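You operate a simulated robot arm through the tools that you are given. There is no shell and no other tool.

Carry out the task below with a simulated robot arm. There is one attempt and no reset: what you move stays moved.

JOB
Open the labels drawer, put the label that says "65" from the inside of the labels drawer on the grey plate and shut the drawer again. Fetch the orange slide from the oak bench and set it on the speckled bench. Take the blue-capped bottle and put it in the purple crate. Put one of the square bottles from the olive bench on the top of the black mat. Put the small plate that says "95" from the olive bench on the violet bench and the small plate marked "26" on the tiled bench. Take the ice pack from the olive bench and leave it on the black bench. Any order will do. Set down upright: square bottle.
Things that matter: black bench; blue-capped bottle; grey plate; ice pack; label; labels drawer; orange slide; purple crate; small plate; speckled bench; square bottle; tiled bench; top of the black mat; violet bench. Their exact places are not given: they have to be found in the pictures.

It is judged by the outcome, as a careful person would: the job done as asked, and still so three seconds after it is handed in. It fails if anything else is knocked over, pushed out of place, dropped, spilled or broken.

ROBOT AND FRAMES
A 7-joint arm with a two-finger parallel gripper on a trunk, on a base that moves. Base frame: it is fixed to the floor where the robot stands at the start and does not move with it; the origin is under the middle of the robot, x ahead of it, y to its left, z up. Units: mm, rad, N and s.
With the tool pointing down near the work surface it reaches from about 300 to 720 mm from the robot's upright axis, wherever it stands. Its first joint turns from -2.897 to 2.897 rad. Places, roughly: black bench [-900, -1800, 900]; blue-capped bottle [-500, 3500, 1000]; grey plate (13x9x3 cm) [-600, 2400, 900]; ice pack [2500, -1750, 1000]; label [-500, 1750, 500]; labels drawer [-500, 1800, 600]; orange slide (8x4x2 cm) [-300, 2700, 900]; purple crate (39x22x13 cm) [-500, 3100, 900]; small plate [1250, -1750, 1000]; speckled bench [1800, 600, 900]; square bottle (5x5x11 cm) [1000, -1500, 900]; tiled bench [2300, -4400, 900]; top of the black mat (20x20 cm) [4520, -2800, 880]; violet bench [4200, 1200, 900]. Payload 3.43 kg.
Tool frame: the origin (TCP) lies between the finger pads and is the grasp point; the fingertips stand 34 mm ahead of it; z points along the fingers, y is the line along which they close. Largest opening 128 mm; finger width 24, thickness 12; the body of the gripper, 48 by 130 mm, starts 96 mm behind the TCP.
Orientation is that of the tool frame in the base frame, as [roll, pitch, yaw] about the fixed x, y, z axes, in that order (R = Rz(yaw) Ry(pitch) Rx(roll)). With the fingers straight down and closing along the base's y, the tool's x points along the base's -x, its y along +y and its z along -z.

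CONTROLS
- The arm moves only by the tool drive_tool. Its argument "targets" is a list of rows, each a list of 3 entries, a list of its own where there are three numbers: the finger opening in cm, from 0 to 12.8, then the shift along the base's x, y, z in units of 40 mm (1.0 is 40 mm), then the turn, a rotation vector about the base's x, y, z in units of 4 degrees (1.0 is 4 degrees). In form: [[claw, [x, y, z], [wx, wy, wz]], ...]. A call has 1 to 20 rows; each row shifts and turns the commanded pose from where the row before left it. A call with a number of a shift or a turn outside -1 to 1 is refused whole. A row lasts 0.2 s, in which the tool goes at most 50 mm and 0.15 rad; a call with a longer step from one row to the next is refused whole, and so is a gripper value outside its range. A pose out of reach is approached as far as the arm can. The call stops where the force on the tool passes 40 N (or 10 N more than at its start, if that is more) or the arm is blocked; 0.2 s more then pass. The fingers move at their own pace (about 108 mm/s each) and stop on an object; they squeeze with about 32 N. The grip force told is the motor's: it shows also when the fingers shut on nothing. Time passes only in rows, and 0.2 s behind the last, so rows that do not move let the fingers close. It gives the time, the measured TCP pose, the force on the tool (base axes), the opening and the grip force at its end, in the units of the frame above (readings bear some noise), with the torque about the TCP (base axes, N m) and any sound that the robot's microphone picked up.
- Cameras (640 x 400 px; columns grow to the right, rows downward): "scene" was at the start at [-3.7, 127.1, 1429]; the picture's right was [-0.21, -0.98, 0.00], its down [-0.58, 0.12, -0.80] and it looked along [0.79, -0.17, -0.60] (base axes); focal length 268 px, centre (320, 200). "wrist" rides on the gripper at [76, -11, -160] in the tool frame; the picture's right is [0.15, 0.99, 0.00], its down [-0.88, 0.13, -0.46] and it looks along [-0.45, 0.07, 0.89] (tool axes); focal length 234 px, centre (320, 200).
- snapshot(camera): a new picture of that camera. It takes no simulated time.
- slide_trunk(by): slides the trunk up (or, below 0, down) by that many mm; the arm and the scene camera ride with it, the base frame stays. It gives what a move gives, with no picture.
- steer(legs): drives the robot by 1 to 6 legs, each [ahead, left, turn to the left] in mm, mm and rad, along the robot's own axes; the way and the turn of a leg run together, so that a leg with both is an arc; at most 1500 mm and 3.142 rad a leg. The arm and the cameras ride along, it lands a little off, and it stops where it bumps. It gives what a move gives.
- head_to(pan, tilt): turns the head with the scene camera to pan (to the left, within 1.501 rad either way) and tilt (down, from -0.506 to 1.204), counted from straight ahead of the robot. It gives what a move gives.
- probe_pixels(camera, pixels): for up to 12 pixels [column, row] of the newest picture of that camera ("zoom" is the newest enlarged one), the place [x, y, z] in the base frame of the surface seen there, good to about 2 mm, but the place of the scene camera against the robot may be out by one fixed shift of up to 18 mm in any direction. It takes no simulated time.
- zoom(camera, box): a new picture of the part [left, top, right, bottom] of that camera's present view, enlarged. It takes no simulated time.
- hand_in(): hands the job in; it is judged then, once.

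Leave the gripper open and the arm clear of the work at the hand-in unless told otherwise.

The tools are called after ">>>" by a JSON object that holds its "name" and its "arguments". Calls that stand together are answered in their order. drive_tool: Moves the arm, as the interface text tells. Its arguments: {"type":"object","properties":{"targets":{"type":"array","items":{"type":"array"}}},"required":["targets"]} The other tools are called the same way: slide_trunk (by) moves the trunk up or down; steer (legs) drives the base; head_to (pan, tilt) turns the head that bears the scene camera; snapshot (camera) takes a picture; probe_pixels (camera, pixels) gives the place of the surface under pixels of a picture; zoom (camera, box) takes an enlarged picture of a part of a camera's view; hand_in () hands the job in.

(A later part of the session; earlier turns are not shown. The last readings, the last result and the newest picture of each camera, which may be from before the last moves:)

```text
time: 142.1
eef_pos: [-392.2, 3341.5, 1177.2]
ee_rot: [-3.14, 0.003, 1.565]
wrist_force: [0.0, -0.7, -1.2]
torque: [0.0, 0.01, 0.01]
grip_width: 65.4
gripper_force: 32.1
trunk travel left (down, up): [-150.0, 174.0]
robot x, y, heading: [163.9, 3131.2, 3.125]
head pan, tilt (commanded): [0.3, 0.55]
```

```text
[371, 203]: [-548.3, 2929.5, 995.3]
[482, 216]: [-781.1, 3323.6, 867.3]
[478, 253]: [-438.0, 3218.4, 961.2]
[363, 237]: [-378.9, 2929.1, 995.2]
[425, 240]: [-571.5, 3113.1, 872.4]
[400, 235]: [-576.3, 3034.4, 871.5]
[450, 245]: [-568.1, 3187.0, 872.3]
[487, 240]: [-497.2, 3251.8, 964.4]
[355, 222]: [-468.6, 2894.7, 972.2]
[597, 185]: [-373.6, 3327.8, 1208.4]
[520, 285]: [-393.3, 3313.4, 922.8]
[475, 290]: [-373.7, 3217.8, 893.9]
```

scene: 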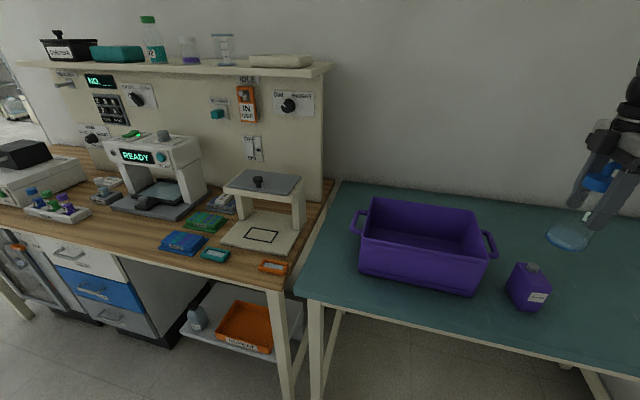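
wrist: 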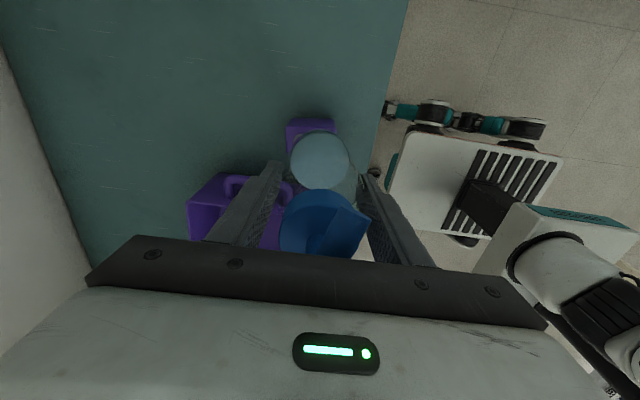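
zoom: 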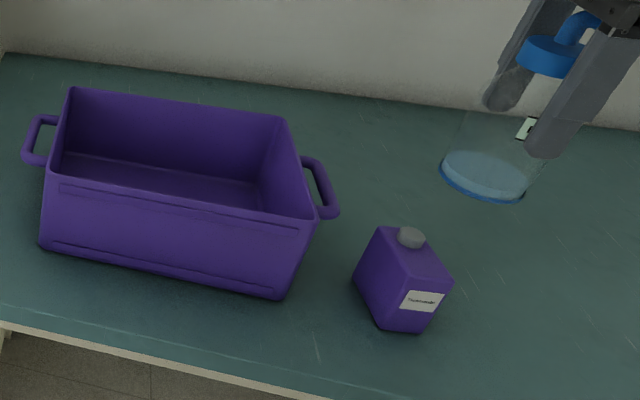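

>>> {"name": "probe_pixels", "arguments": {"camera": "zoom", "pixels": [[180, 110], [72, 92], [283, 122], [312, 222], [60, 180], [180, 200], [295, 170], [180, 180], [230, 195], [265, 205], [62, 140], [160, 103]]}}

```text
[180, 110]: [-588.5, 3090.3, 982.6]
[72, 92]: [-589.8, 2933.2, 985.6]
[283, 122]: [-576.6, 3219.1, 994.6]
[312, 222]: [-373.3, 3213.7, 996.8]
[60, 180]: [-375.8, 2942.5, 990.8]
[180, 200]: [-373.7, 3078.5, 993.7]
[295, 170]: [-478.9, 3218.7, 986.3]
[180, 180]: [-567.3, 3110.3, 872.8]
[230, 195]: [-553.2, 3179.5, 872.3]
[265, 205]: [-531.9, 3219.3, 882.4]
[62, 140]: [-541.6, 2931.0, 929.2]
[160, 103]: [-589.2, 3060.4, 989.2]
```

The crate's inside spans x≈-584…-378, y≈2930…3212, floor z≈886. I carry the bottle over (-481, 3095) and lower it to just above the floor.

>>> {"name": "drive_tool", "arguments": {"targets": [[4, [-0.32, -0.88, 0], [0, 0, 0]], [4, [-0.32, -0.88, 0], [0, 0, 0]], [4, [-0.32, -0.88, 0], [0, 0, 0]], [4, [-0.32, -0.88, 0], [0, 0, 0]], [4, [-0.32, -0.88, 0], [0, 0, 0]], [4, [-0.32, -0.88, 0], [0, 0, 0]], [4, [-0.32, -0.88, 0], [0, 0, 0]], [4, [0, 0, 0], [0, 0, 0]]]}}

>>> {"name": "snapshot", "arguments": {"camera": "wrist"}}

>>> {"name": "snapshot", "arguments": {"camera": "scene"}}

```text
time: 143.9
eef_pos: [-479.8, 3096.8, 1176.7]
ee_rot: [-3.142, 0.003, 1.566]
wrist_force: [-0.1, -0.3, -1.1]
torque: [0.04, -0.02, 0.0]
grip_width: 65.4
gripper_force: 32.3
trunk travel left (down, up): [-150.0, 174.0]
robot x, y, heading: [163.2, 3128.7, 3.118]
head pan, tilt (commanded): [0.3, 0.55]
```

```text
taken
```

wrist: 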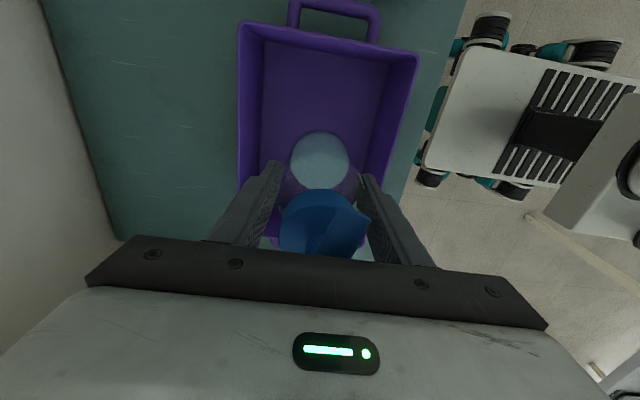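

```text
taken
```

scene: 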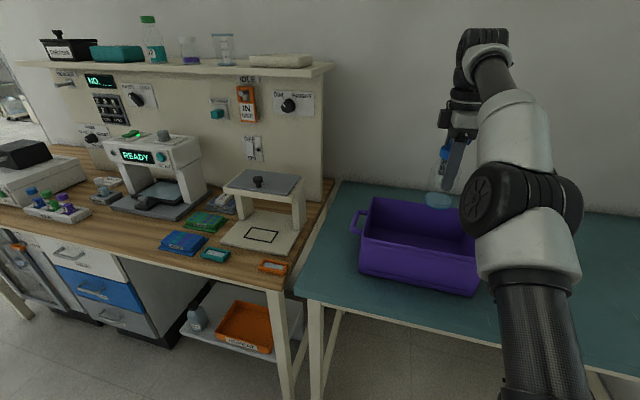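

The bottle is over the crate. I quickly probe the crate's floor and walls with the wrist camera before lowering.

>>> {"name": "probe_pixels", "arguments": {"camera": "wrist", "pixels": [[320, 100], [300, 80], [245, 100], [400, 100], [330, 32], [258, 140], [375, 150]]}}

```text
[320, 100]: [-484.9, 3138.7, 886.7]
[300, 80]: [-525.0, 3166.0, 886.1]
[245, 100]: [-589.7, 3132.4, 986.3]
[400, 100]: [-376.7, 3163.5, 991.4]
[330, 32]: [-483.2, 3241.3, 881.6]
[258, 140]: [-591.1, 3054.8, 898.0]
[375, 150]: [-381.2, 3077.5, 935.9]
```

Floor is at z≈886.5. I lower by 192 mm and release.

>>> {"name": "drive_tool", "arguments": {"targets": [[4, [0, 0, -0.9], [0, 0, 0]], [4, [0, 0, -0.9], [0, 0, 0]], [4, [0, 0, -0.9], [0, 0, 0]], [4, [0, 0, -0.9], [0, 0, 0]], [4, [0, 0, -0.8], [0, 0, 0]], [4, [0, 0, -0.25], [0, 0, 0]], [4, [0, 0, -0.05], [0, 0, 0]], [4, [0, 0, 0], [0, 0, 0]]]}}

```text
time: 145.7
eef_pos: [-482.0, 3094.7, 989.1]
ee_rot: [3.141, 0.003, 1.566]
wrist_force: [-0.3, -0.3, -0.5]
torque: [0.03, -0.01, -0.01]
grip_width: 65.5
gripper_force: 32.2
trunk travel left (down, up): [-150.0, 174.0]
robot x, y, heading: [167.9, 3131.3, 3.119]
head pan, tilt (commanded): [0.3, 0.55]
```

About 4 mm left; I lower in ~1.2 mm steps watching the force.

>>> {"name": "drive_tool", "arguments": {"targets": [[4, [0, 0, -0.04], [0, 0, 0]], [4, [0, 0, -0.04], [0, 0, 0]], [4, [0, 0, -0.03], [0, 0, 0]], [4, [0, 0, 0], [0, 0, 0]]]}}

```text
time: 146.7
eef_pos: [-483.1, 3095.0, 984.4]
ee_rot: [3.141, 0.003, 1.566]
wrist_force: [-0.1, 0.6, -1.1]
torque: [-0.01, 0.01, 0.01]
grip_width: 65.6
gripper_force: 31.9
trunk travel left (down, up): [-150.0, 174.0]
robot x, y, heading: [168.3, 3131.1, 3.119]
head pan, tilt (commanded): [0.3, 0.55]
```

>>> {"name": "drive_tool", "arguments": {"targets": [[4, [0, 0, -0.03], [0, 0, 0]], [4, [0, 0, -0.03], [0, 0, 0]], [4, [0, 0, 0], [0, 0, 0]]]}}

```text
time: 147.5
eef_pos: [-482.3, 3095.0, 983.5]
ee_rot: [-3.137, 0.004, 1.565]
wrist_force: [-0.6, 0.4, 8.6]
torque: [-0.06, -0.19, -0.04]
grip_width: 65.5
gripper_force: 32.2
trunk travel left (down, up): [-150.0, 174.0]
robot x, y, heading: [165.7, 3127.6, 3.123]
head pan, tilt (commanded): [0.3, 0.55]
```

Contact (8.6 N upward): the bottle stands on the crate floor. I open the fingers and lift straight up.

>>> {"name": "drive_tool", "arguments": {"targets": [[4, [0, 0, 0.03], [0, 0, 0]], [7.5, [0, 0, 0], [0, 0, 0]], [9.5, [0, 0, 0], [0, 0, 0]], [9.5, [0, 0, 0], [0, 0, 0]], [9.5, [0, 0, 0.4], [0, 0, 0]], [9.5, [0, 0, 0.8], [0, 0, 0]], [9.5, [0, 0, 0.9], [0, 0, 0]], [9.5, [0, 0, 0.9], [0, 0, 0]], [9.5, [0, 0, 0.9], [0, 0, 0]], [9.5, [0, 0, 0.9], [0, 0, 0]]]}}

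>>> {"name": "snapshot", "arguments": {"camera": "wrist"}}

>>> {"name": "snapshot", "arguments": {"camera": "scene"}}

```text
time: 149.7
eef_pos: [-480.0, 3092.0, 1174.4]
ee_rot: [3.14, 0.003, 1.565]
wrist_force: [-0.3, 0.2, 0.4]
torque: [0.01, 0.02, 0.0]
grip_width: 95.0
gripper_force: 0.1
trunk travel left (down, up): [-150.0, 174.0]
robot x, y, heading: [163.2, 3128.9, 3.119]
head pan, tilt (commanded): [0.3, 0.55]
```

```text
taken
```

wrist: 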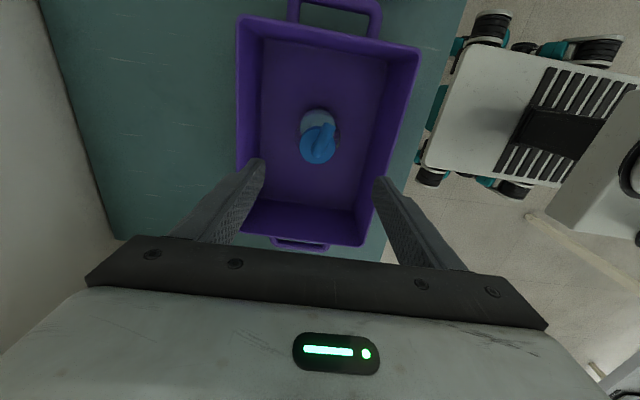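

```text
taken
```

scene: 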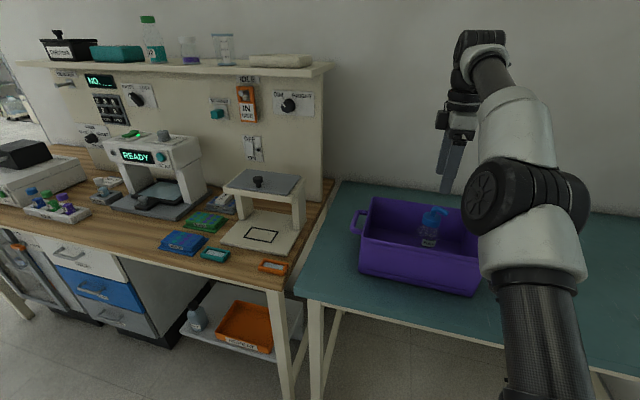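

The bottle stands upright in the crate. Next is the orange slide at about (-330, 2680). I retract the arm a bit and drive left 400 mm, keeping the tool high.

>>> {"name": "drive_tool", "arguments": {"targets": [[8, [0.9, 0, 0], [0, 0, 0]], [8, [0.9, 0, 0], [0, 0, 0]], [8, [0.9, 0, 0], [0, 0, 0]], [8, [0.9, 0, 0], [0, 0, 0]]]}}

>>> {"name": "steer", "arguments": {"legs": [[0, 400, 0.02]]}}

>>> {"name": "snapshot", "arguments": {"camera": "wrist"}}

>>> {"name": "snapshot", "arguments": {"camera": "scene"}}

```text
time: 150.7
eef_pos: [-337.4, 3095.4, 1173.9]
ee_rot: [-3.14, 0.004, 1.566]
wrist_force: [0.2, -0.6, -0.6]
torque: [0.02, -0.02, -0.04]
grip_width: 79.9
gripper_force: 0.1
trunk travel left (down, up): [-150.0, 174.0]
robot x, y, heading: [167.5, 3129.9, 3.117]
head pan, tilt (commanded): [0.3, 0.55]
```

```text
time: 155.3
eef_pos: [-343.4, 2666.0, 1173.0]
ee_rot: [-3.14, 0.004, 1.58]
wrist_force: [0.4, 0.7, -0.6]
torque: [0.0, 0.0, 0.02]
grip_width: 80.1
gripper_force: 0.0
trunk travel left (down, up): [-150.0, 174.0]
robot x, y, heading: [158.6, 2707.0, 3.133]
head pan, tilt (commanded): [0.3, 0.55]
```

```text
taken
```

wrist: 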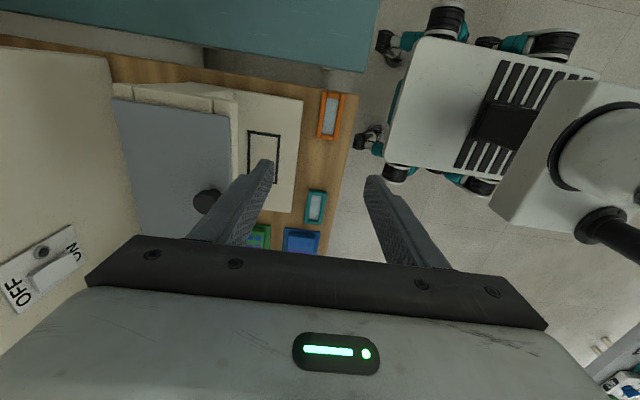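

```text
taken
```

scene: 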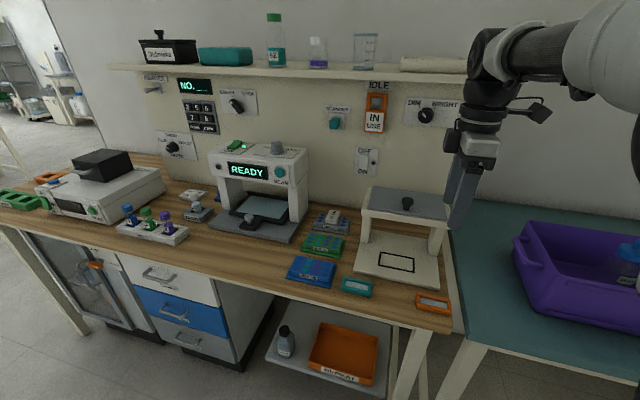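

The orange slide is at (331,116) in the wrist view. I probe its corners.

>>> {"name": "zoom", "arguments": {"camera": "wrist", "box": [295, 75, 375, 155]}}

>>> {"name": "probe_pixels", "arguments": {"camera": "wrist", "pixels": [[331, 116], [322, 93], [344, 95], [318, 137], [337, 139], [350, 120], [300, 110], [320, 205], [230, 180], [235, 110]]}}

```text
5.00 times, centred on (335, 115) of wrist
```

zoom: 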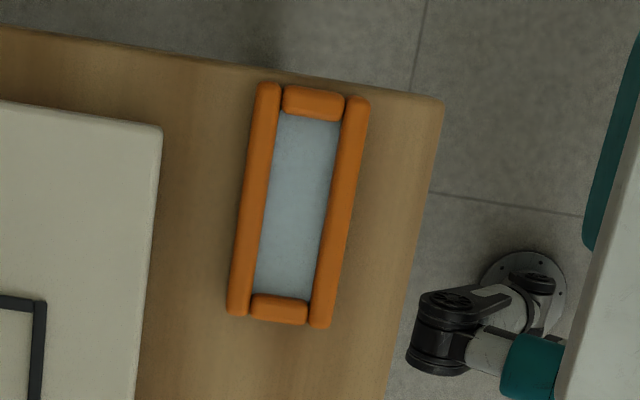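

```text
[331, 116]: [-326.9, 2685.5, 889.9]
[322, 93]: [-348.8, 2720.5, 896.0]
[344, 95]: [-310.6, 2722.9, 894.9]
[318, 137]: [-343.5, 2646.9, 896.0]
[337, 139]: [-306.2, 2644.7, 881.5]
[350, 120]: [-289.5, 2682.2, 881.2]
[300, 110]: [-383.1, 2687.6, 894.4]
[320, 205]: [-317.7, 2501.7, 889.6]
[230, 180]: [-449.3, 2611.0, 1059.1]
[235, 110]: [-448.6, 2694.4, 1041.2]
```

>>> {"name": "probe_pixels", "arguments": {"camera": "zoom", "pixels": [[268, 95], [358, 110], [238, 305], [320, 320], [252, 200], [341, 215], [313, 103], [280, 310], [150, 200], [256, 85], [370, 100]]}}

```text
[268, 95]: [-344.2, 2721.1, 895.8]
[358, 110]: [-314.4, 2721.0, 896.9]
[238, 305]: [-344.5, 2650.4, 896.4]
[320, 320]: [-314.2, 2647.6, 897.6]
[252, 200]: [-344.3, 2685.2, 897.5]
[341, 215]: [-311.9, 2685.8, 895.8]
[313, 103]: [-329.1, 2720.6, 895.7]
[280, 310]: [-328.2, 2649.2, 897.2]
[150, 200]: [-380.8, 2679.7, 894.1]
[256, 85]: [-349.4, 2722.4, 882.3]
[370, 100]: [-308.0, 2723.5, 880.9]
```

Slide centred at (-329, 2685), 38×80 mm, top 897, aligned with y. I descend with a 60 mm opening to tips at ≈885 and close along x.

>>> {"name": "drive_tool", "arguments": {"targets": [[6, [0.36, 0.48, 0], [0, 0, 0]], [6, [0, 0, -0.9], [0, 0, 0]], [6, [0, 0, -0.9], [0, 0, 0]], [6, [0, 0, -0.9], [0, 0, 0]], [6, [0, 0, -0.9], [0, 0, 0]], [6, [0, 0, -0.9], [0, 0, 0]], [6, [0, 0, -0.8], [0, 0, 0]], [6, [0, 0, 0], [0, 0, 0]]]}}

>>> {"name": "snapshot", "arguments": {"camera": "wrist"}}

```text
time: 157.1
eef_pos: [-331.6, 2685.3, 961.9]
ee_rot: [-3.141, 0.004, 1.579]
wrist_force: [-0.2, -0.6, -0.4]
torque: [0.0, 0.0, 0.01]
grip_width: 60.0
gripper_force: 0.1
trunk travel left (down, up): [-150.0, 174.0]
robot x, y, heading: [158.6, 2707.1, 3.131]
head pan, tilt (commanded): [0.3, 0.55]
```

```text
taken
```

wrist: 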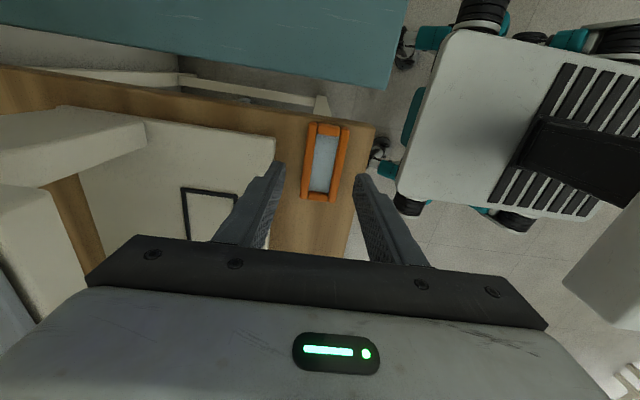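

>>> {"name": "probe_pixels", "arguments": {"camera": "wrist", "pixels": [[309, 160], [342, 162], [327, 130], [318, 198], [272, 150], [304, 198], [334, 200]]}}

```text
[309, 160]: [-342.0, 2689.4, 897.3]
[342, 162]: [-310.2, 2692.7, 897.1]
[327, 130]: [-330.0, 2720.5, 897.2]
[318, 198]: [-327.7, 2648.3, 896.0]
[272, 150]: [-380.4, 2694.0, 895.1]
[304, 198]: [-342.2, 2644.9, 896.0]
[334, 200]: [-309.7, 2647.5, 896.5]
```

>>> {"name": "drive_tool", "arguments": {"targets": [[6, [0.1, 0, -0.5], [0, 0, 0]], [6, [0, 0, -0.4], [0, 0, 0]], [6, [0, 0, -0.15], [0, 0, 0]], [6, [0, 0, 0], [0, 0, 0]], [3, [0, 0, 0], [0, 0, 0]], [2, [0, 0, 0], [0, 0, 0]], [2, [0, 0, 0], [0, 0, 0]], [2, [0, 0, 0], [0, 0, 0]]]}}

>>> {"name": "snapshot", "arguments": {"camera": "wrist"}}

```text
time: 158.9
eef_pos: [-325.1, 2686.0, 920.9]
ee_rot: [-3.139, 0.004, 1.58]
wrist_force: [-0.2, 0.8, -0.4]
torque: [0.03, 0.01, -0.05]
grip_width: 38.8
gripper_force: 32.6
trunk travel left (down, up): [-150.0, 174.0]
robot x, y, heading: [162.7, 2708.2, 3.133]
head pan, tilt (commanded): [0.3, 0.55]
```

```text
taken
```

wrist: 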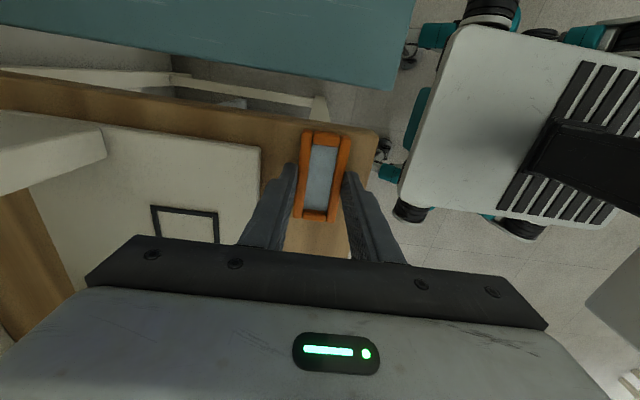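

The slide is gripped (38.8 mm). I lift it and retract.

>>> {"name": "drive_tool", "arguments": {"targets": [[2, [0, 0, 0.2], [0, 0, 0]], [2, [0, 0, 0.6], [0, 0, 0]], [2, [0, 0, 0.9], [0, 0, 0]], [2, [0, 0, 0.9], [0, 0, 0]], [2, [0, 0, 0.9], [0, 0, 0]], [2, [0.8, 0, 0.3], [0, 0, 0]], [2, [0.8, 0, 0], [0, 0, 0]], [2, [0, 0, 0], [0, 0, 0]]]}}

>>> {"name": "snapshot", "arguments": {"camera": "wrist"}}

```text
time: 160.7
eef_pos: [-262.5, 2686.3, 1073.8]
ee_rot: [-3.138, 0.004, 1.58]
wrist_force: [0.6, 0.7, 0.1]
torque: [0.02, 0.0, 0.02]
grip_width: 38.8
gripper_force: 31.8
trunk travel left (down, up): [-150.0, 174.0]
robot x, y, heading: [158.9, 2707.4, 3.133]
head pan, tilt (commanded): [0.3, 0.55]
```

```text
taken
```

wrist: 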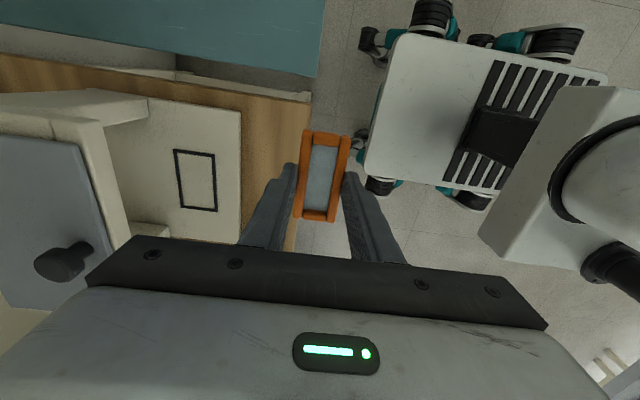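

The slide is safely held. Now I back off, turn to face -y, and drive down the aisle toward the speckled bench; then I look left at it.

>>> {"name": "steer", "arguments": {"legs": [[-340, 0, 0], [0, 0, 1.571], [1500, 0, 0], [900, 0, 0]]}}

>>> {"name": "head_to", "arguments": {"pan": 1.3, "tilt": 0.5}}

>>> {"name": "snapshot", "arguments": {"camera": "scene"}}

```text
time: 178.3
eef_pos: [448.5, -149.7, 1073.6]
ee_rot: [-3.14, 0.004, -3.137]
wrist_force: [0.3, 0.9, 0.0]
torque: [-0.04, 0.0, 0.0]
grip_width: 38.8
gripper_force: 31.8
trunk travel left (down, up): [-150.0, 174.0]
robot x, y, heading: [426.6, 274.0, -1.584]
head pan, tilt (commanded): [0.3, 0.55]
```

```text
time: 179.5
eef_pos: [448.2, -150.1, 1072.5]
ee_rot: [-3.141, 0.003, -3.135]
wrist_force: [0.0, -0.9, -0.6]
torque: [-0.01, -0.06, 0.0]
grip_width: 38.9
gripper_force: 31.7
trunk travel left (down, up): [-150.0, 174.0]
robot x, y, heading: [427.6, 272.1, -1.581]
head pan, tilt (commanded): [1.3, 0.499]
```

```text
taken
```

scene: 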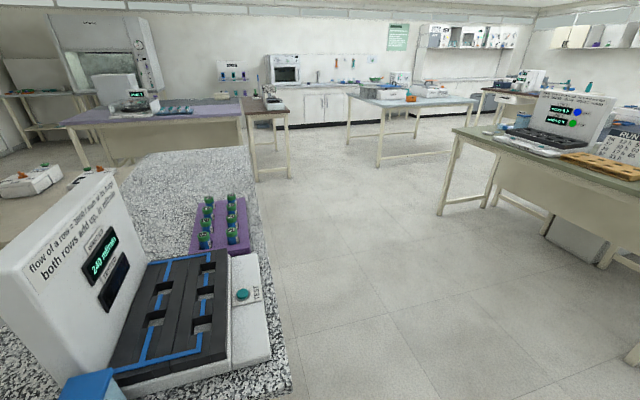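

The speckled bench holds a rig, sign, and a purple rack; its far part (around (190,170)) is free. I probe edges and free spots.

>>> {"name": "probe_pixels", "arguments": {"camera": "scene", "pixels": [[285, 375], [245, 150], [135, 160], [190, 170], [150, 200], [222, 170], [245, 220], [270, 300], [232, 195], [210, 250], [240, 340], [95, 385]]}}

```text
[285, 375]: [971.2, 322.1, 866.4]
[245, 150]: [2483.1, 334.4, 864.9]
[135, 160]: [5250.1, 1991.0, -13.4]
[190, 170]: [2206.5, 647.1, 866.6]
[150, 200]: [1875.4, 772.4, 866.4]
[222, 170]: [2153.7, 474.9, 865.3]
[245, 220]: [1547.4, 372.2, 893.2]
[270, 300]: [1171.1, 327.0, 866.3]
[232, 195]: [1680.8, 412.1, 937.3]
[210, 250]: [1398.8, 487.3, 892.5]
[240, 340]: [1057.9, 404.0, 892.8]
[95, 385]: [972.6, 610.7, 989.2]
```

The bench's front edge is y≈310, x from 950 to 2485; a free spot is around (2000, 430). I drive around to stand in front of it, facing +y.

>>> {"name": "steer", "arguments": {"legs": [[570, 0, 0], [0, 0, 1.581], [1500, 0, 0], [80, 0, 0], [0, 0, 1.571], [130, 0, 0]]}}

>>> {"name": "head_to", "arguments": {"pan": 0.0, "tilt": 0.6}}

>>> {"name": "snapshot", "arguments": {"camera": "scene"}}

>>> {"name": "snapshot", "arguments": {"camera": "wrist"}}

```text
time: 199.4
eef_pos: [1970.2, 232.1, 1074.5]
ee_rot: [-3.14, 0.005, 0.043]
wrist_force: [0.8, -0.2, 0.0]
torque: [0.0, 0.02, 0.0]
grip_width: 38.6
gripper_force: 32.0
trunk travel left (down, up): [-150.0, 174.0]
robot x, y, heading: [2010.2, -187.0, 1.596]
head pan, tilt (commanded): [1.3, 0.499]
```

```text
time: 200.8
eef_pos: [1969.9, 231.8, 1074.0]
ee_rot: [-3.14, 0.004, 0.045]
wrist_force: [0.0, 0.4, -0.8]
torque: [0.02, 0.0, -0.02]
grip_width: 38.6
gripper_force: 32.4
trunk travel left (down, up): [-150.0, 174.0]
robot x, y, heading: [2006.5, -188.9, 1.6]
head pan, tilt (commanded): [0.0, 0.6]
```

```text
taken
```

scene: 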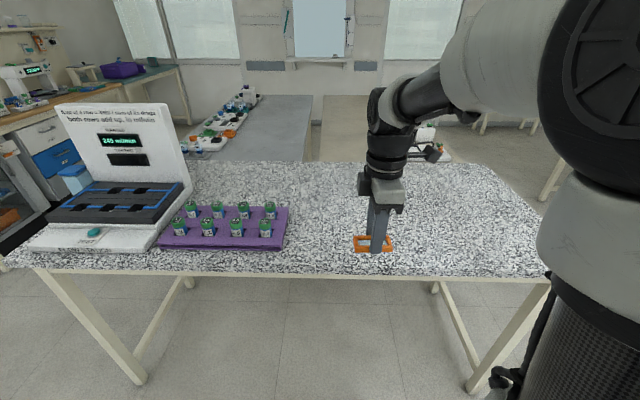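

```text
taken
```

wrist: 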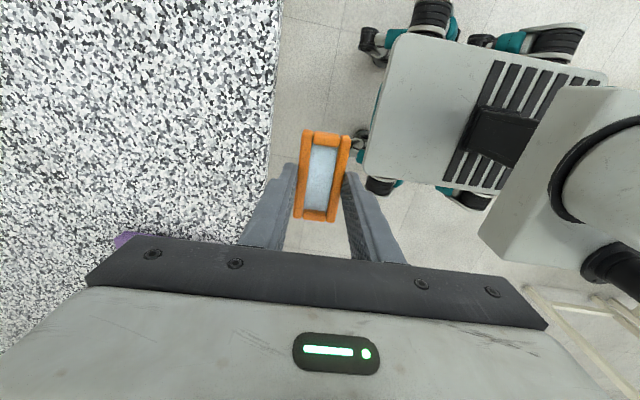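

I move the slide over the bench (+200 mm in y), then probe the surface beneath.

>>> {"name": "drive_tool", "arguments": {"targets": [[2, [0.1, 0.7, 0], [0, 0, 0]], [2, [0.1, 0.9, 0], [0, 0, 0]], [2, [0, 0.9, 0], [0, 0, 0]], [2, [0, 0.9, 0], [0, 0, 0]], [2, [0, 0.9, 0], [0, 0, 0]], [2, [0, 0.6, 0], [0, 0, 0]], [2, [0, 0, 0], [0, 0, 0]]]}}

>>> {"name": "snapshot", "arguments": {"camera": "wrist"}}

>>> {"name": "probe_pixels", "arguments": {"camera": "wrist", "pixels": [[320, 100], [270, 180], [370, 130], [400, 180]]}}

```text
time: 202.4
eef_pos: [1978.5, 430.5, 1075.4]
ee_rot: [3.141, 0.003, 0.046]
wrist_force: [0.7, -0.4, -1.3]
torque: [0.0, 0.0, -0.02]
grip_width: 38.8
gripper_force: 31.9
trunk travel left (down, up): [-150.0, 174.0]
robot x, y, heading: [2009.7, -188.7, 1.597]
head pan, tilt (commanded): [0.0, 0.6]
```

```text
taken
```

wrist: 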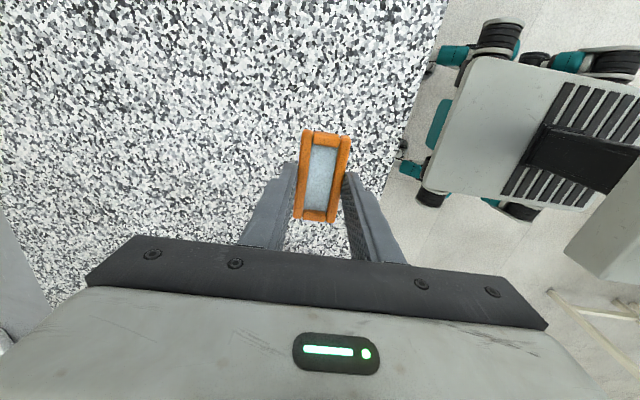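

```text
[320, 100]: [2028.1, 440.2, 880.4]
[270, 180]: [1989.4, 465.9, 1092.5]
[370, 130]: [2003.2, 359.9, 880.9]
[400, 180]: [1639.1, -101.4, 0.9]
```

Bench top is z≈881. I lower the slide by 150 mm, then in small steps until contact.

>>> {"name": "drive_tool", "arguments": {"targets": [[2, [0, 0, -0.9], [0, 0, 0]], [2, [0, 0, -0.9], [0, 0, 0]], [2, [0, 0, -0.9], [0, 0, 0]], [2, [0, 0, -0.7], [0, 0, 0]], [2, [0, 0, -0.3], [0, 0, 0]], [2, [0, 0, -0.05], [0, 0, 0]], [2, [0, 0, -0.05], [0, 0, 0]], [2, [0, 0, 0], [0, 0, 0]]]}}

```text
time: 204.2
eef_pos: [1979.3, 427.8, 922.5]
ee_rot: [3.141, 0.004, 0.044]
wrist_force: [-0.3, 0.7, -0.8]
torque: [0.0, 0.02, 0.04]
grip_width: 38.9
gripper_force: 32.1
trunk travel left (down, up): [-150.0, 174.0]
robot x, y, heading: [2007.2, -189.6, 1.597]
head pan, tilt (commanded): [0.0, 0.6]
```

>>> {"name": "drive_tool", "arguments": {"targets": [[2, [0, 0, -0.03], [0, 0, 0]], [2, [0, 0, -0.03], [0, 0, 0]], [2, [0, 0, 0], [0, 0, 0]]]}}

```text
time: 205.0
eef_pos: [1978.3, 427.5, 919.5]
ee_rot: [-3.14, 0.003, 0.045]
wrist_force: [1.8, -2.1, 5.6]
torque: [-0.16, 0.03, 0.05]
grip_width: 38.7
gripper_force: 32.3
trunk travel left (down, up): [-150.0, 174.0]
robot x, y, heading: [2008.4, -187.4, 1.594]
head pan, tilt (commanded): [0.0, 0.6]
```

Contact (5.6 N up). I open and lift away, then check.

>>> {"name": "drive_tool", "arguments": {"targets": [[4.5, [0, 0, 0], [0, 0, 0]], [6, [0, 0, 0], [0, 0, 0]], [6, [0, 0, 0], [0, 0, 0]], [6, [0, 0, 0.3], [0, 0, 0]], [6, [0, 0, 0.8], [0, 0, 0]], [6, [0, 0, 0.9], [0, 0, 0]], [6, [0, 0, 0.9], [0, 0, 0]], [6, [0, 0, 0.9], [0, 0, 0]], [6, [0, -0.5, 0.5], [0, 0, 0]], [6, [0, -0.9, 0], [0, 0, 0]], [6, [0, -0.9, 0], [0, 0, 0]], [6, [0, -0.9, 0], [0, 0, 0]], [6, [0, -0.9, 0], [0, 0, 0]]]}}

>>> {"name": "snapshot", "arguments": {"camera": "scene"}}

```text
time: 207.8
eef_pos: [1979.3, 264.4, 1090.1]
ee_rot: [-3.14, 0.004, 0.046]
wrist_force: [0.2, 0.0, -1.1]
torque: [-0.01, -0.01, 0.02]
grip_width: 60.0
gripper_force: 0.0
trunk travel left (down, up): [-150.0, 174.0]
robot x, y, heading: [2007.1, -189.8, 1.599]
head pan, tilt (commanded): [0.0, 0.6]
```

```text
taken
```

scene: 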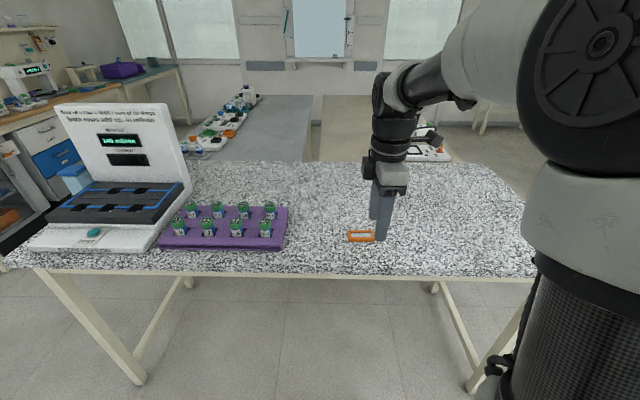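

The orange slide lies on the speckled bench. Next: the olive bench to the south. I turn around and look.

>>> {"name": "steer", "arguments": {"legs": [[-100, 0, 0], [0, 0, 3.1], [200, 0, 0]]}}

>>> {"name": "head_to", "arguments": {"pan": 0.2, "tilt": 0.5}}

>>> {"name": "snapshot", "arguments": {"camera": "scene"}}

```text
time: 217.6
eef_pos: [2009.9, -944.6, 1090.3]
ee_rot: [-3.139, 0.004, 3.132]
wrist_force: [0.6, -0.1, 0.7]
torque: [0.03, -0.02, 0.02]
grip_width: 60.0
gripper_force: 0.0
trunk travel left (down, up): [-150.0, 174.0]
robot x, y, heading: [2005.2, -488.9, -1.59]
head pan, tilt (commanded): [0.0, 0.6]
```

```text
time: 218.3
eef_pos: [2008.2, -943.9, 1089.9]
ee_rot: [-3.141, 0.004, 3.133]
wrist_force: [-0.6, -0.2, -0.7]
torque: [-0.02, -0.03, -0.02]
grip_width: 60.1
gripper_force: 0.1
trunk travel left (down, up): [-150.0, 174.0]
robot x, y, heading: [2004.6, -494.1, -1.593]
head pan, tilt (commanded): [0.201, 0.499]
```

```text
taken
```

scene: 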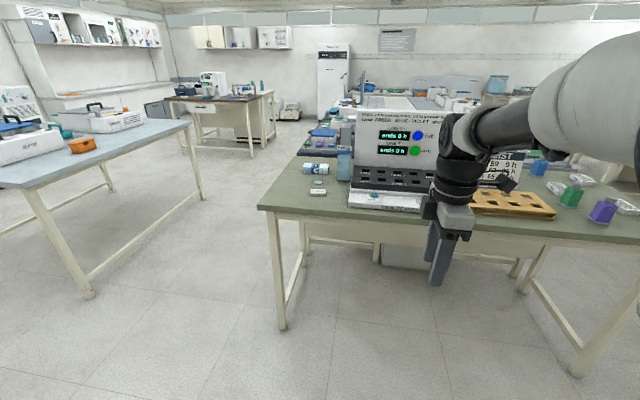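

I see the olive bench; its left end holds small things near (318,180). I zoom in on both ends.

>>> {"name": "zoom", "arguments": {"camera": "scene", "box": [270, 130, 390, 220]}}

>>> {"name": "zoom", "arguments": {"camera": "scene", "box": [440, 130, 640, 240]}}

```text
4.44 times, centred on (330, 175) of scene
```

zoom: 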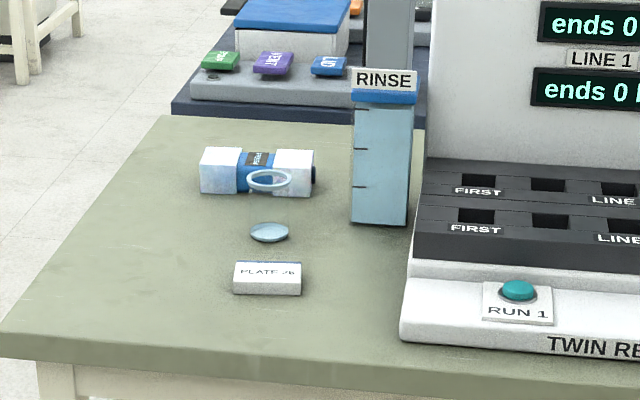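

```text
3.20 times, centred on (540, 185) of scene
```

zoom: 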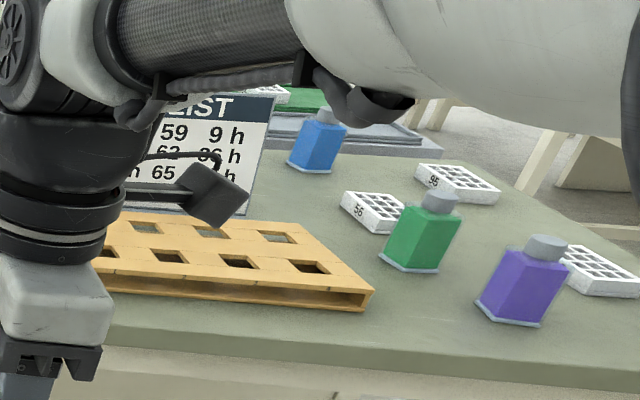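

At the left end: a white/blue roll-shaped pack, a clear glass (rim ring and bottom disc visible) before it, a white card "PLATE 26", and the RINSE bottle. At the right end: white grid plates with numbers and the square bottles (blue, green, purple). I probe the left end.

>>> {"name": "zoom", "arguments": {"camera": "scene", "box": [295, 155, 355, 200]}}

>>> {"name": "probe_pixels", "arguments": {"camera": "zoom", "pixels": [[170, 160], [240, 130], [315, 150], [245, 210], [250, 270], [245, 315], [265, 370], [210, 370], [325, 370], [480, 180], [330, 240], [170, 240]]}}

```text
8.89 times, centred on (325, 178) of scene
```

zoom: 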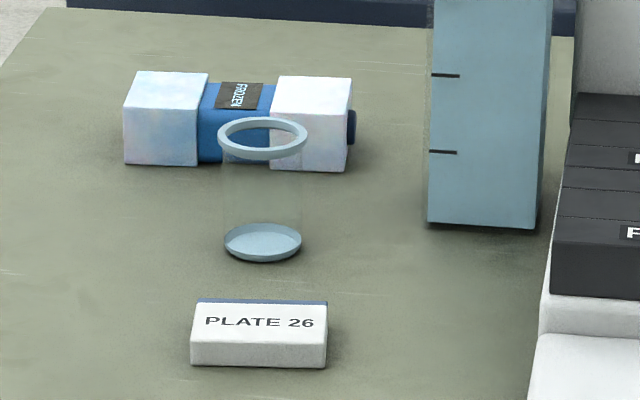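

```text
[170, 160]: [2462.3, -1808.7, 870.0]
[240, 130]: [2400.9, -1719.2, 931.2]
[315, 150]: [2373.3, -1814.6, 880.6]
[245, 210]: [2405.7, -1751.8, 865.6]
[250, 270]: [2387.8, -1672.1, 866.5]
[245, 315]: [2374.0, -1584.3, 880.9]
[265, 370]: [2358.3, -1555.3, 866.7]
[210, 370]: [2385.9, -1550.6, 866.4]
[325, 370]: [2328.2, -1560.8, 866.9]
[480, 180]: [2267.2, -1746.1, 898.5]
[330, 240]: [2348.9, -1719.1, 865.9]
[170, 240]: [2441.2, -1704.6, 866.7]
```

The pack reads "FROZEN" (ice pack) at about (2415,-1815); a clear beaker stands before it. Now I look at the other end: drive right (−x) 700 mm and zoom on the grid plates.

>>> {"name": "steer", "arguments": {"legs": [[0, -600, 0.02]]}}

>>> {"name": "head_to", "arguments": {"pan": 0.0, "tilt": 0.55}}

>>> {"name": "snapshot", "arguments": {"camera": "scene"}}

```text
time: 224.7
eef_pos: [1403.5, -932.8, 1091.1]
ee_rot: [-3.139, 0.002, -3.138]
wrist_force: [0.0, -0.6, 0.9]
torque: [0.0, -0.03, -0.02]
grip_width: 59.9
gripper_force: 0.2
trunk travel left (down, up): [-150.0, 174.0]
robot x, y, heading: [1393.7, -476.0, -1.591]
head pan, tilt (commanded): [0.201, 0.499]
```

```text
time: 225.4
eef_pos: [1403.9, -931.1, 1089.8]
ee_rot: [-3.141, 0.003, -3.136]
wrist_force: [0.5, -0.3, -1.1]
torque: [-0.02, -0.01, 0.03]
grip_width: 60.0
gripper_force: 0.1
trunk travel left (down, up): [-150.0, 174.0]
robot x, y, heading: [1394.4, -477.6, -1.582]
head pan, tilt (commanded): [0.0, 0.55]
```

```text
taken
```

scene: 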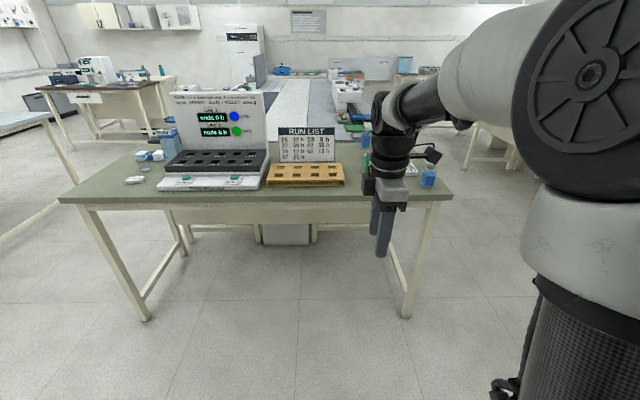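

The arm hides the plates; I drive 600 mm further right so they appear left of the arm.

>>> {"name": "steer", "arguments": {"legs": [[0, -600, 0]]}}

>>> {"name": "snapshot", "arguments": {"camera": "scene"}}

```text
time: 231.8
eef_pos: [783.0, -918.9, 1090.3]
ee_rot: [3.141, 0.003, 3.129]
wrist_force: [-0.1, 0.2, -0.3]
torque: [-0.01, -0.04, 0.01]
grip_width: 59.9
gripper_force: 0.0
trunk travel left (down, up): [-150.0, 174.0]
robot x, y, heading: [781.2, -466.5, -1.603]
head pan, tilt (commanded): [0.0, 0.55]
```

```text
taken
```

scene: 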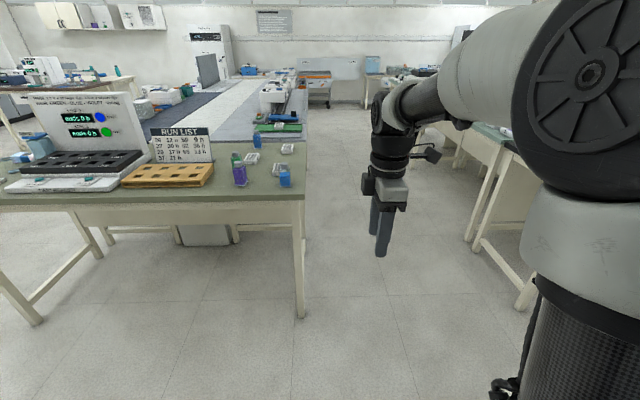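

>>> {"name": "zoom", "arguments": {"camera": "scene", "box": [140, 115, 310, 205]}}

>>> {"name": "zoom", "arguments": {"camera": "scene", "box": [225, 130, 305, 195]}}

```text
3.76 times, centred on (225, 160) of scene
```

zoom: 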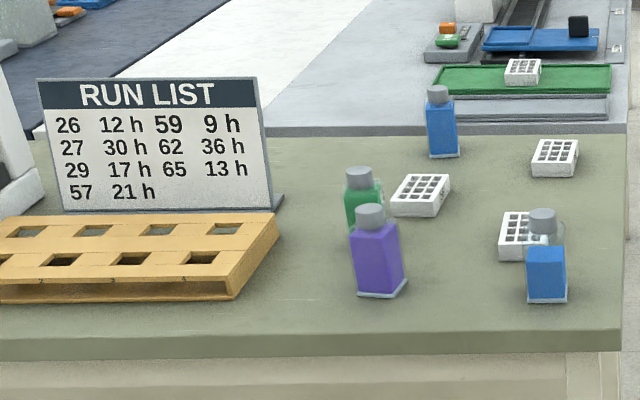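

```text
6.15 times, centred on (265, 162) of scene
```

zoom: 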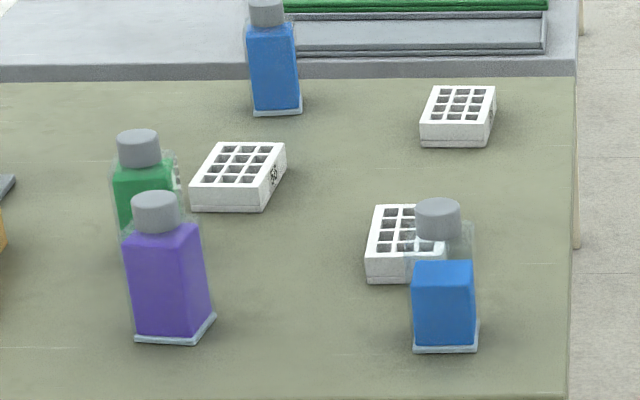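

There are four square bottles (blue back, green, purple, blue front) and three white grid plates with numbers on their sides. I zoom harder onto each plate to read them.

>>> {"name": "zoom", "arguments": {"camera": "scene", "box": [246, 148, 276, 168]}}

>>> {"name": "zoom", "arguments": {"camera": "scene", "box": [275, 138, 305, 158]}}

>>> {"name": "zoom", "arguments": {"camera": "scene", "box": [262, 158, 298, 182]}}

```text
16.00 times, centred on (261, 158) of scene
```

zoom: 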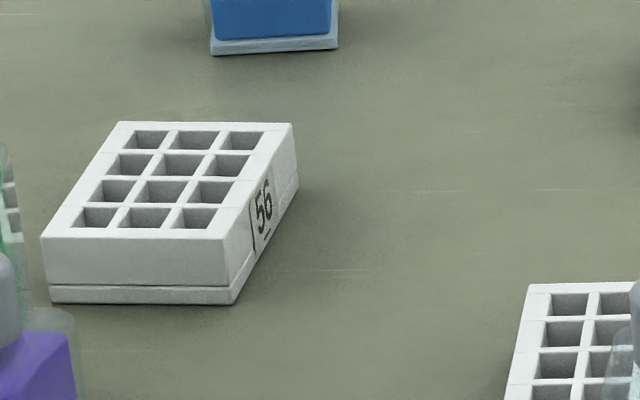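

```text
16.00 times, centred on (290, 148) of scene
```

zoom: 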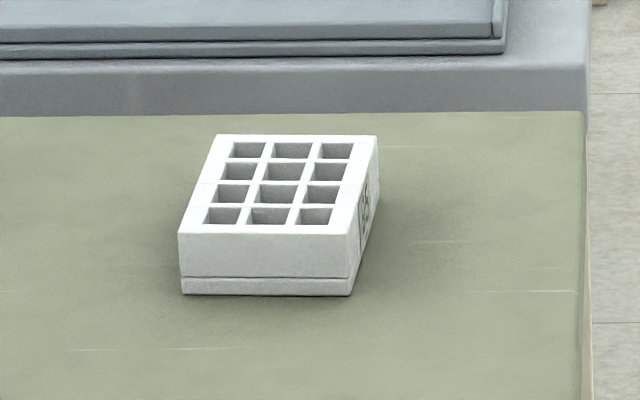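

```text
16.00 times, centred on (280, 170) of scene
```

zoom: 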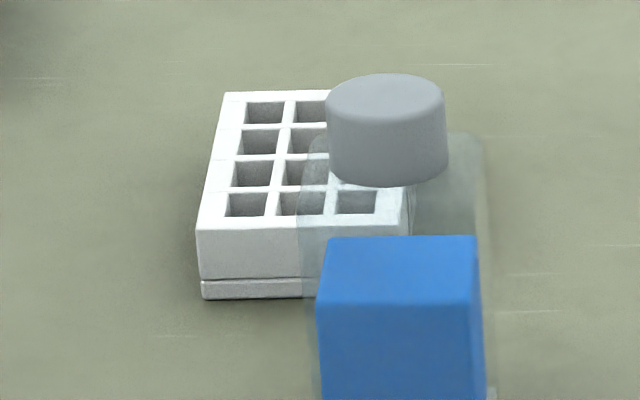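

Plate A reads "56" (underlined). Others aren't readable from here; another plate may hide behind the green bottle. I move further west for a view onto their west faces.

>>> {"name": "steer", "arguments": {"legs": [[150, -450, 0]]}}

>>> {"name": "head_to", "arguments": {"pan": 0.6, "tilt": 0.45}}

>>> {"name": "snapshot", "arguments": {"camera": "scene"}}

```text
time: 236.7
eef_pos: [323.8, -1054.1, 1091.2]
ee_rot: [-3.139, 0.002, 3.134]
wrist_force: [0.1, -0.5, -0.5]
torque: [-0.02, -0.02, 0.02]
grip_width: 60.2
gripper_force: 0.0
trunk travel left (down, up): [-150.0, 174.0]
robot x, y, heading: [318.7, -597.2, -1.59]
head pan, tilt (commanded): [0.0, 0.55]
```

```text
time: 237.7
eef_pos: [323.2, -1055.6, 1090.4]
ee_rot: [-3.141, 0.004, 3.134]
wrist_force: [0.4, 0.7, -0.9]
torque: [0.0, -0.02, 0.02]
grip_width: 60.0
gripper_force: 0.1
trunk travel left (down, up): [-150.0, 174.0]
robot x, y, heading: [320.6, -602.5, -1.597]
head pan, tilt (commanded): [0.6, 0.45]
```

```text
taken
```

scene: 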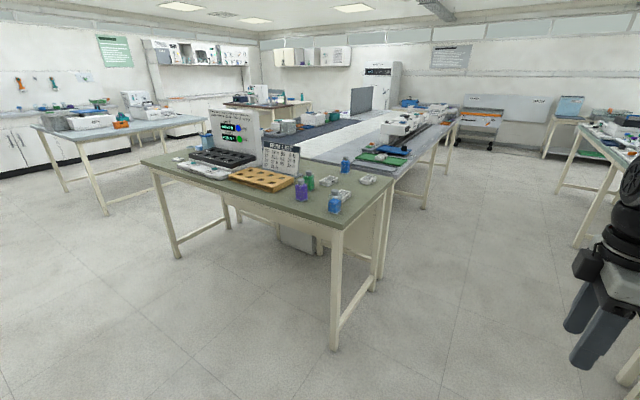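

>>> {"name": "zoom", "arguments": {"camera": "scene", "box": [285, 150, 385, 220]}}

>>> {"name": "zoom", "arguments": {"camera": "scene", "box": [310, 165, 350, 195]}}

>>> {"name": "zoom", "arguments": {"camera": "scene", "box": [350, 165, 385, 190]}}

```text
5.71 times, centred on (335, 185) of scene
```

zoom: 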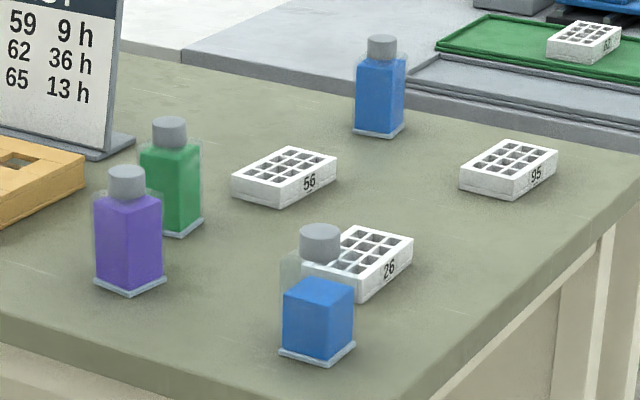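

```text
13.33 times, centred on (330, 180) of scene
```

zoom: 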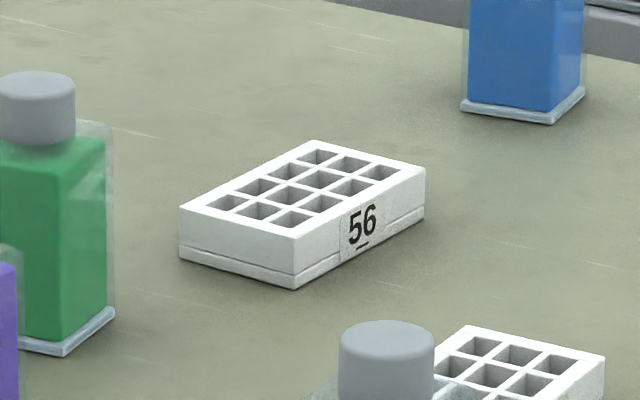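

```text
16.00 times, centred on (368, 178) of scene
```

zoom: 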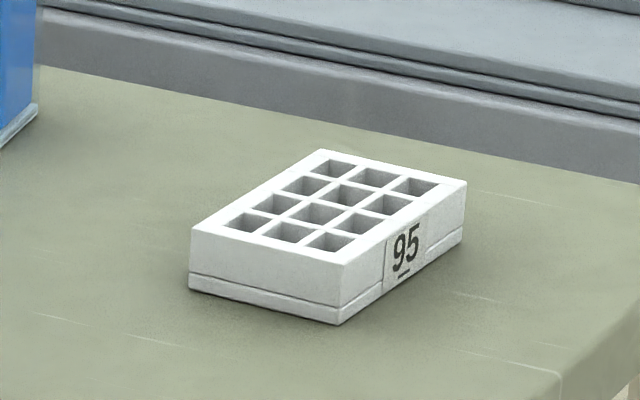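

Now it's clear: "56" in the middle, "95" at the right-back, "26" behind the front blue bottle. I probe their places and the bottles.

>>> {"name": "zoom", "arguments": {"camera": "scene", "box": [285, 150, 385, 220]}}

>>> {"name": "probe_pixels", "arguments": {"camera": "zoom", "pixels": [[508, 158], [465, 180], [500, 198], [555, 155], [375, 245], [408, 240], [357, 298], [318, 240], [315, 300], [285, 175], [380, 45], [170, 130]]}}

>>> {"name": "probe_pixels", "arguments": {"camera": "zoom", "pixels": [[127, 180], [130, 240], [380, 90], [405, 395], [620, 210], [450, 110], [300, 350], [175, 170], [5, 350], [600, 55], [90, 150], [320, 360]]}}

```text
5.71 times, centred on (335, 185) of scene
```

zoom: 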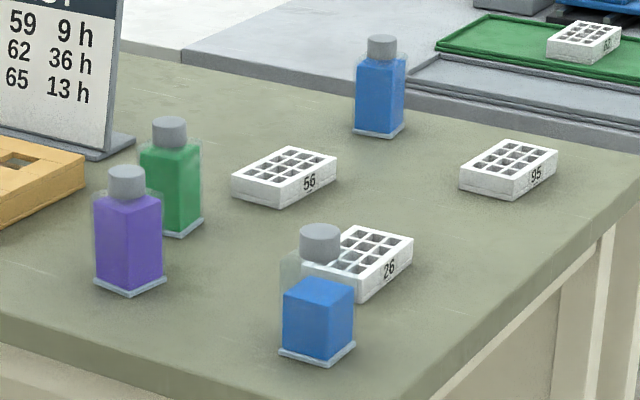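

```text
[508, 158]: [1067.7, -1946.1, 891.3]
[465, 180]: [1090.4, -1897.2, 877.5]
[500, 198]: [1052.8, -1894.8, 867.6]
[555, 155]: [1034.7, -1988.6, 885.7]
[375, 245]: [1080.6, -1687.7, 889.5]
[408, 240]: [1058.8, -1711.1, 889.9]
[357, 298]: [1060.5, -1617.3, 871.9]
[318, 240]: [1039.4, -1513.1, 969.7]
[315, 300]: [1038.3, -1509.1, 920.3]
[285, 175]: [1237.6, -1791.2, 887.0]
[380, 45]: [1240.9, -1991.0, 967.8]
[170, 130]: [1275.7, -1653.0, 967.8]
```

```text
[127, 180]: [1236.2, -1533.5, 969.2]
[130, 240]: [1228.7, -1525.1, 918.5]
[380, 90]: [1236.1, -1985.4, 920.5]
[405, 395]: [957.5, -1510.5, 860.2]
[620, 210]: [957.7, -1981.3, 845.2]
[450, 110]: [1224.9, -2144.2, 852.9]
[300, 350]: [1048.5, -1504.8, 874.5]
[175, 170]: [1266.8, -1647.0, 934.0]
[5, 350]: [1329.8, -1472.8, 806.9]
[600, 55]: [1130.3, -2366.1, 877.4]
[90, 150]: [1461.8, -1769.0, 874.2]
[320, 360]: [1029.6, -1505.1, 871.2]
```

Positions (after correction): 95 ≈(1070,-1938), 26 ≈(1084,-1656), front blue bottle ≈(1044,-1527). I start with the front blue square bottle: drive to x≈1044, y≈-1000 facing the bench.

>>> {"name": "steer", "arguments": {"legs": [[0, 0, 0.022], [0, 720, 0], [390, 0, 0]]}}

>>> {"name": "snapshot", "arguments": {"camera": "wrist"}}

>>> {"name": "head_to", "arguments": {"pan": 0.2, "tilt": 0.7}}

>>> {"name": "snapshot", "arguments": {"camera": "scene"}}

```text
time: 247.5
eef_pos: [1058.2, -1447.0, 1089.6]
ee_rot: [-3.14, 0.005, -3.124]
wrist_force: [-0.3, 0.4, 0.0]
torque: [0.0, 0.0, 0.03]
grip_width: 60.1
gripper_force: 0.1
trunk travel left (down, up): [-150.0, 174.0]
robot x, y, heading: [1045.2, -998.5, -1.571]
head pan, tilt (commanded): [0.6, 0.45]
```

```text
taken
```

wrist: 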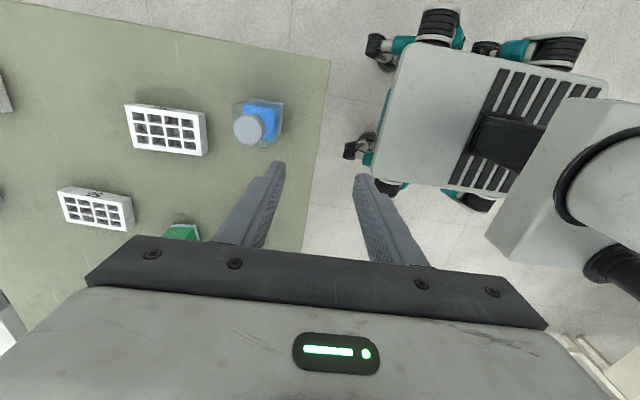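

```text
time: 248.4
eef_pos: [1058.2, -1448.6, 1090.4]
ee_rot: [-3.141, 0.003, -3.124]
wrist_force: [0.6, -0.9, 0.3]
torque: [0.01, 0.01, 0.03]
grip_width: 60.1
gripper_force: 0.0
trunk travel left (down, up): [-150.0, 174.0]
robot x, y, heading: [1042.6, -994.8, -1.572]
head pan, tilt (commanded): [0.201, 0.7]
```

```text
taken
```

scene: 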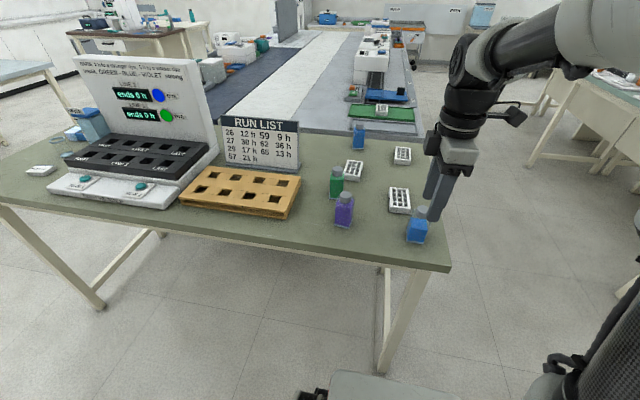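

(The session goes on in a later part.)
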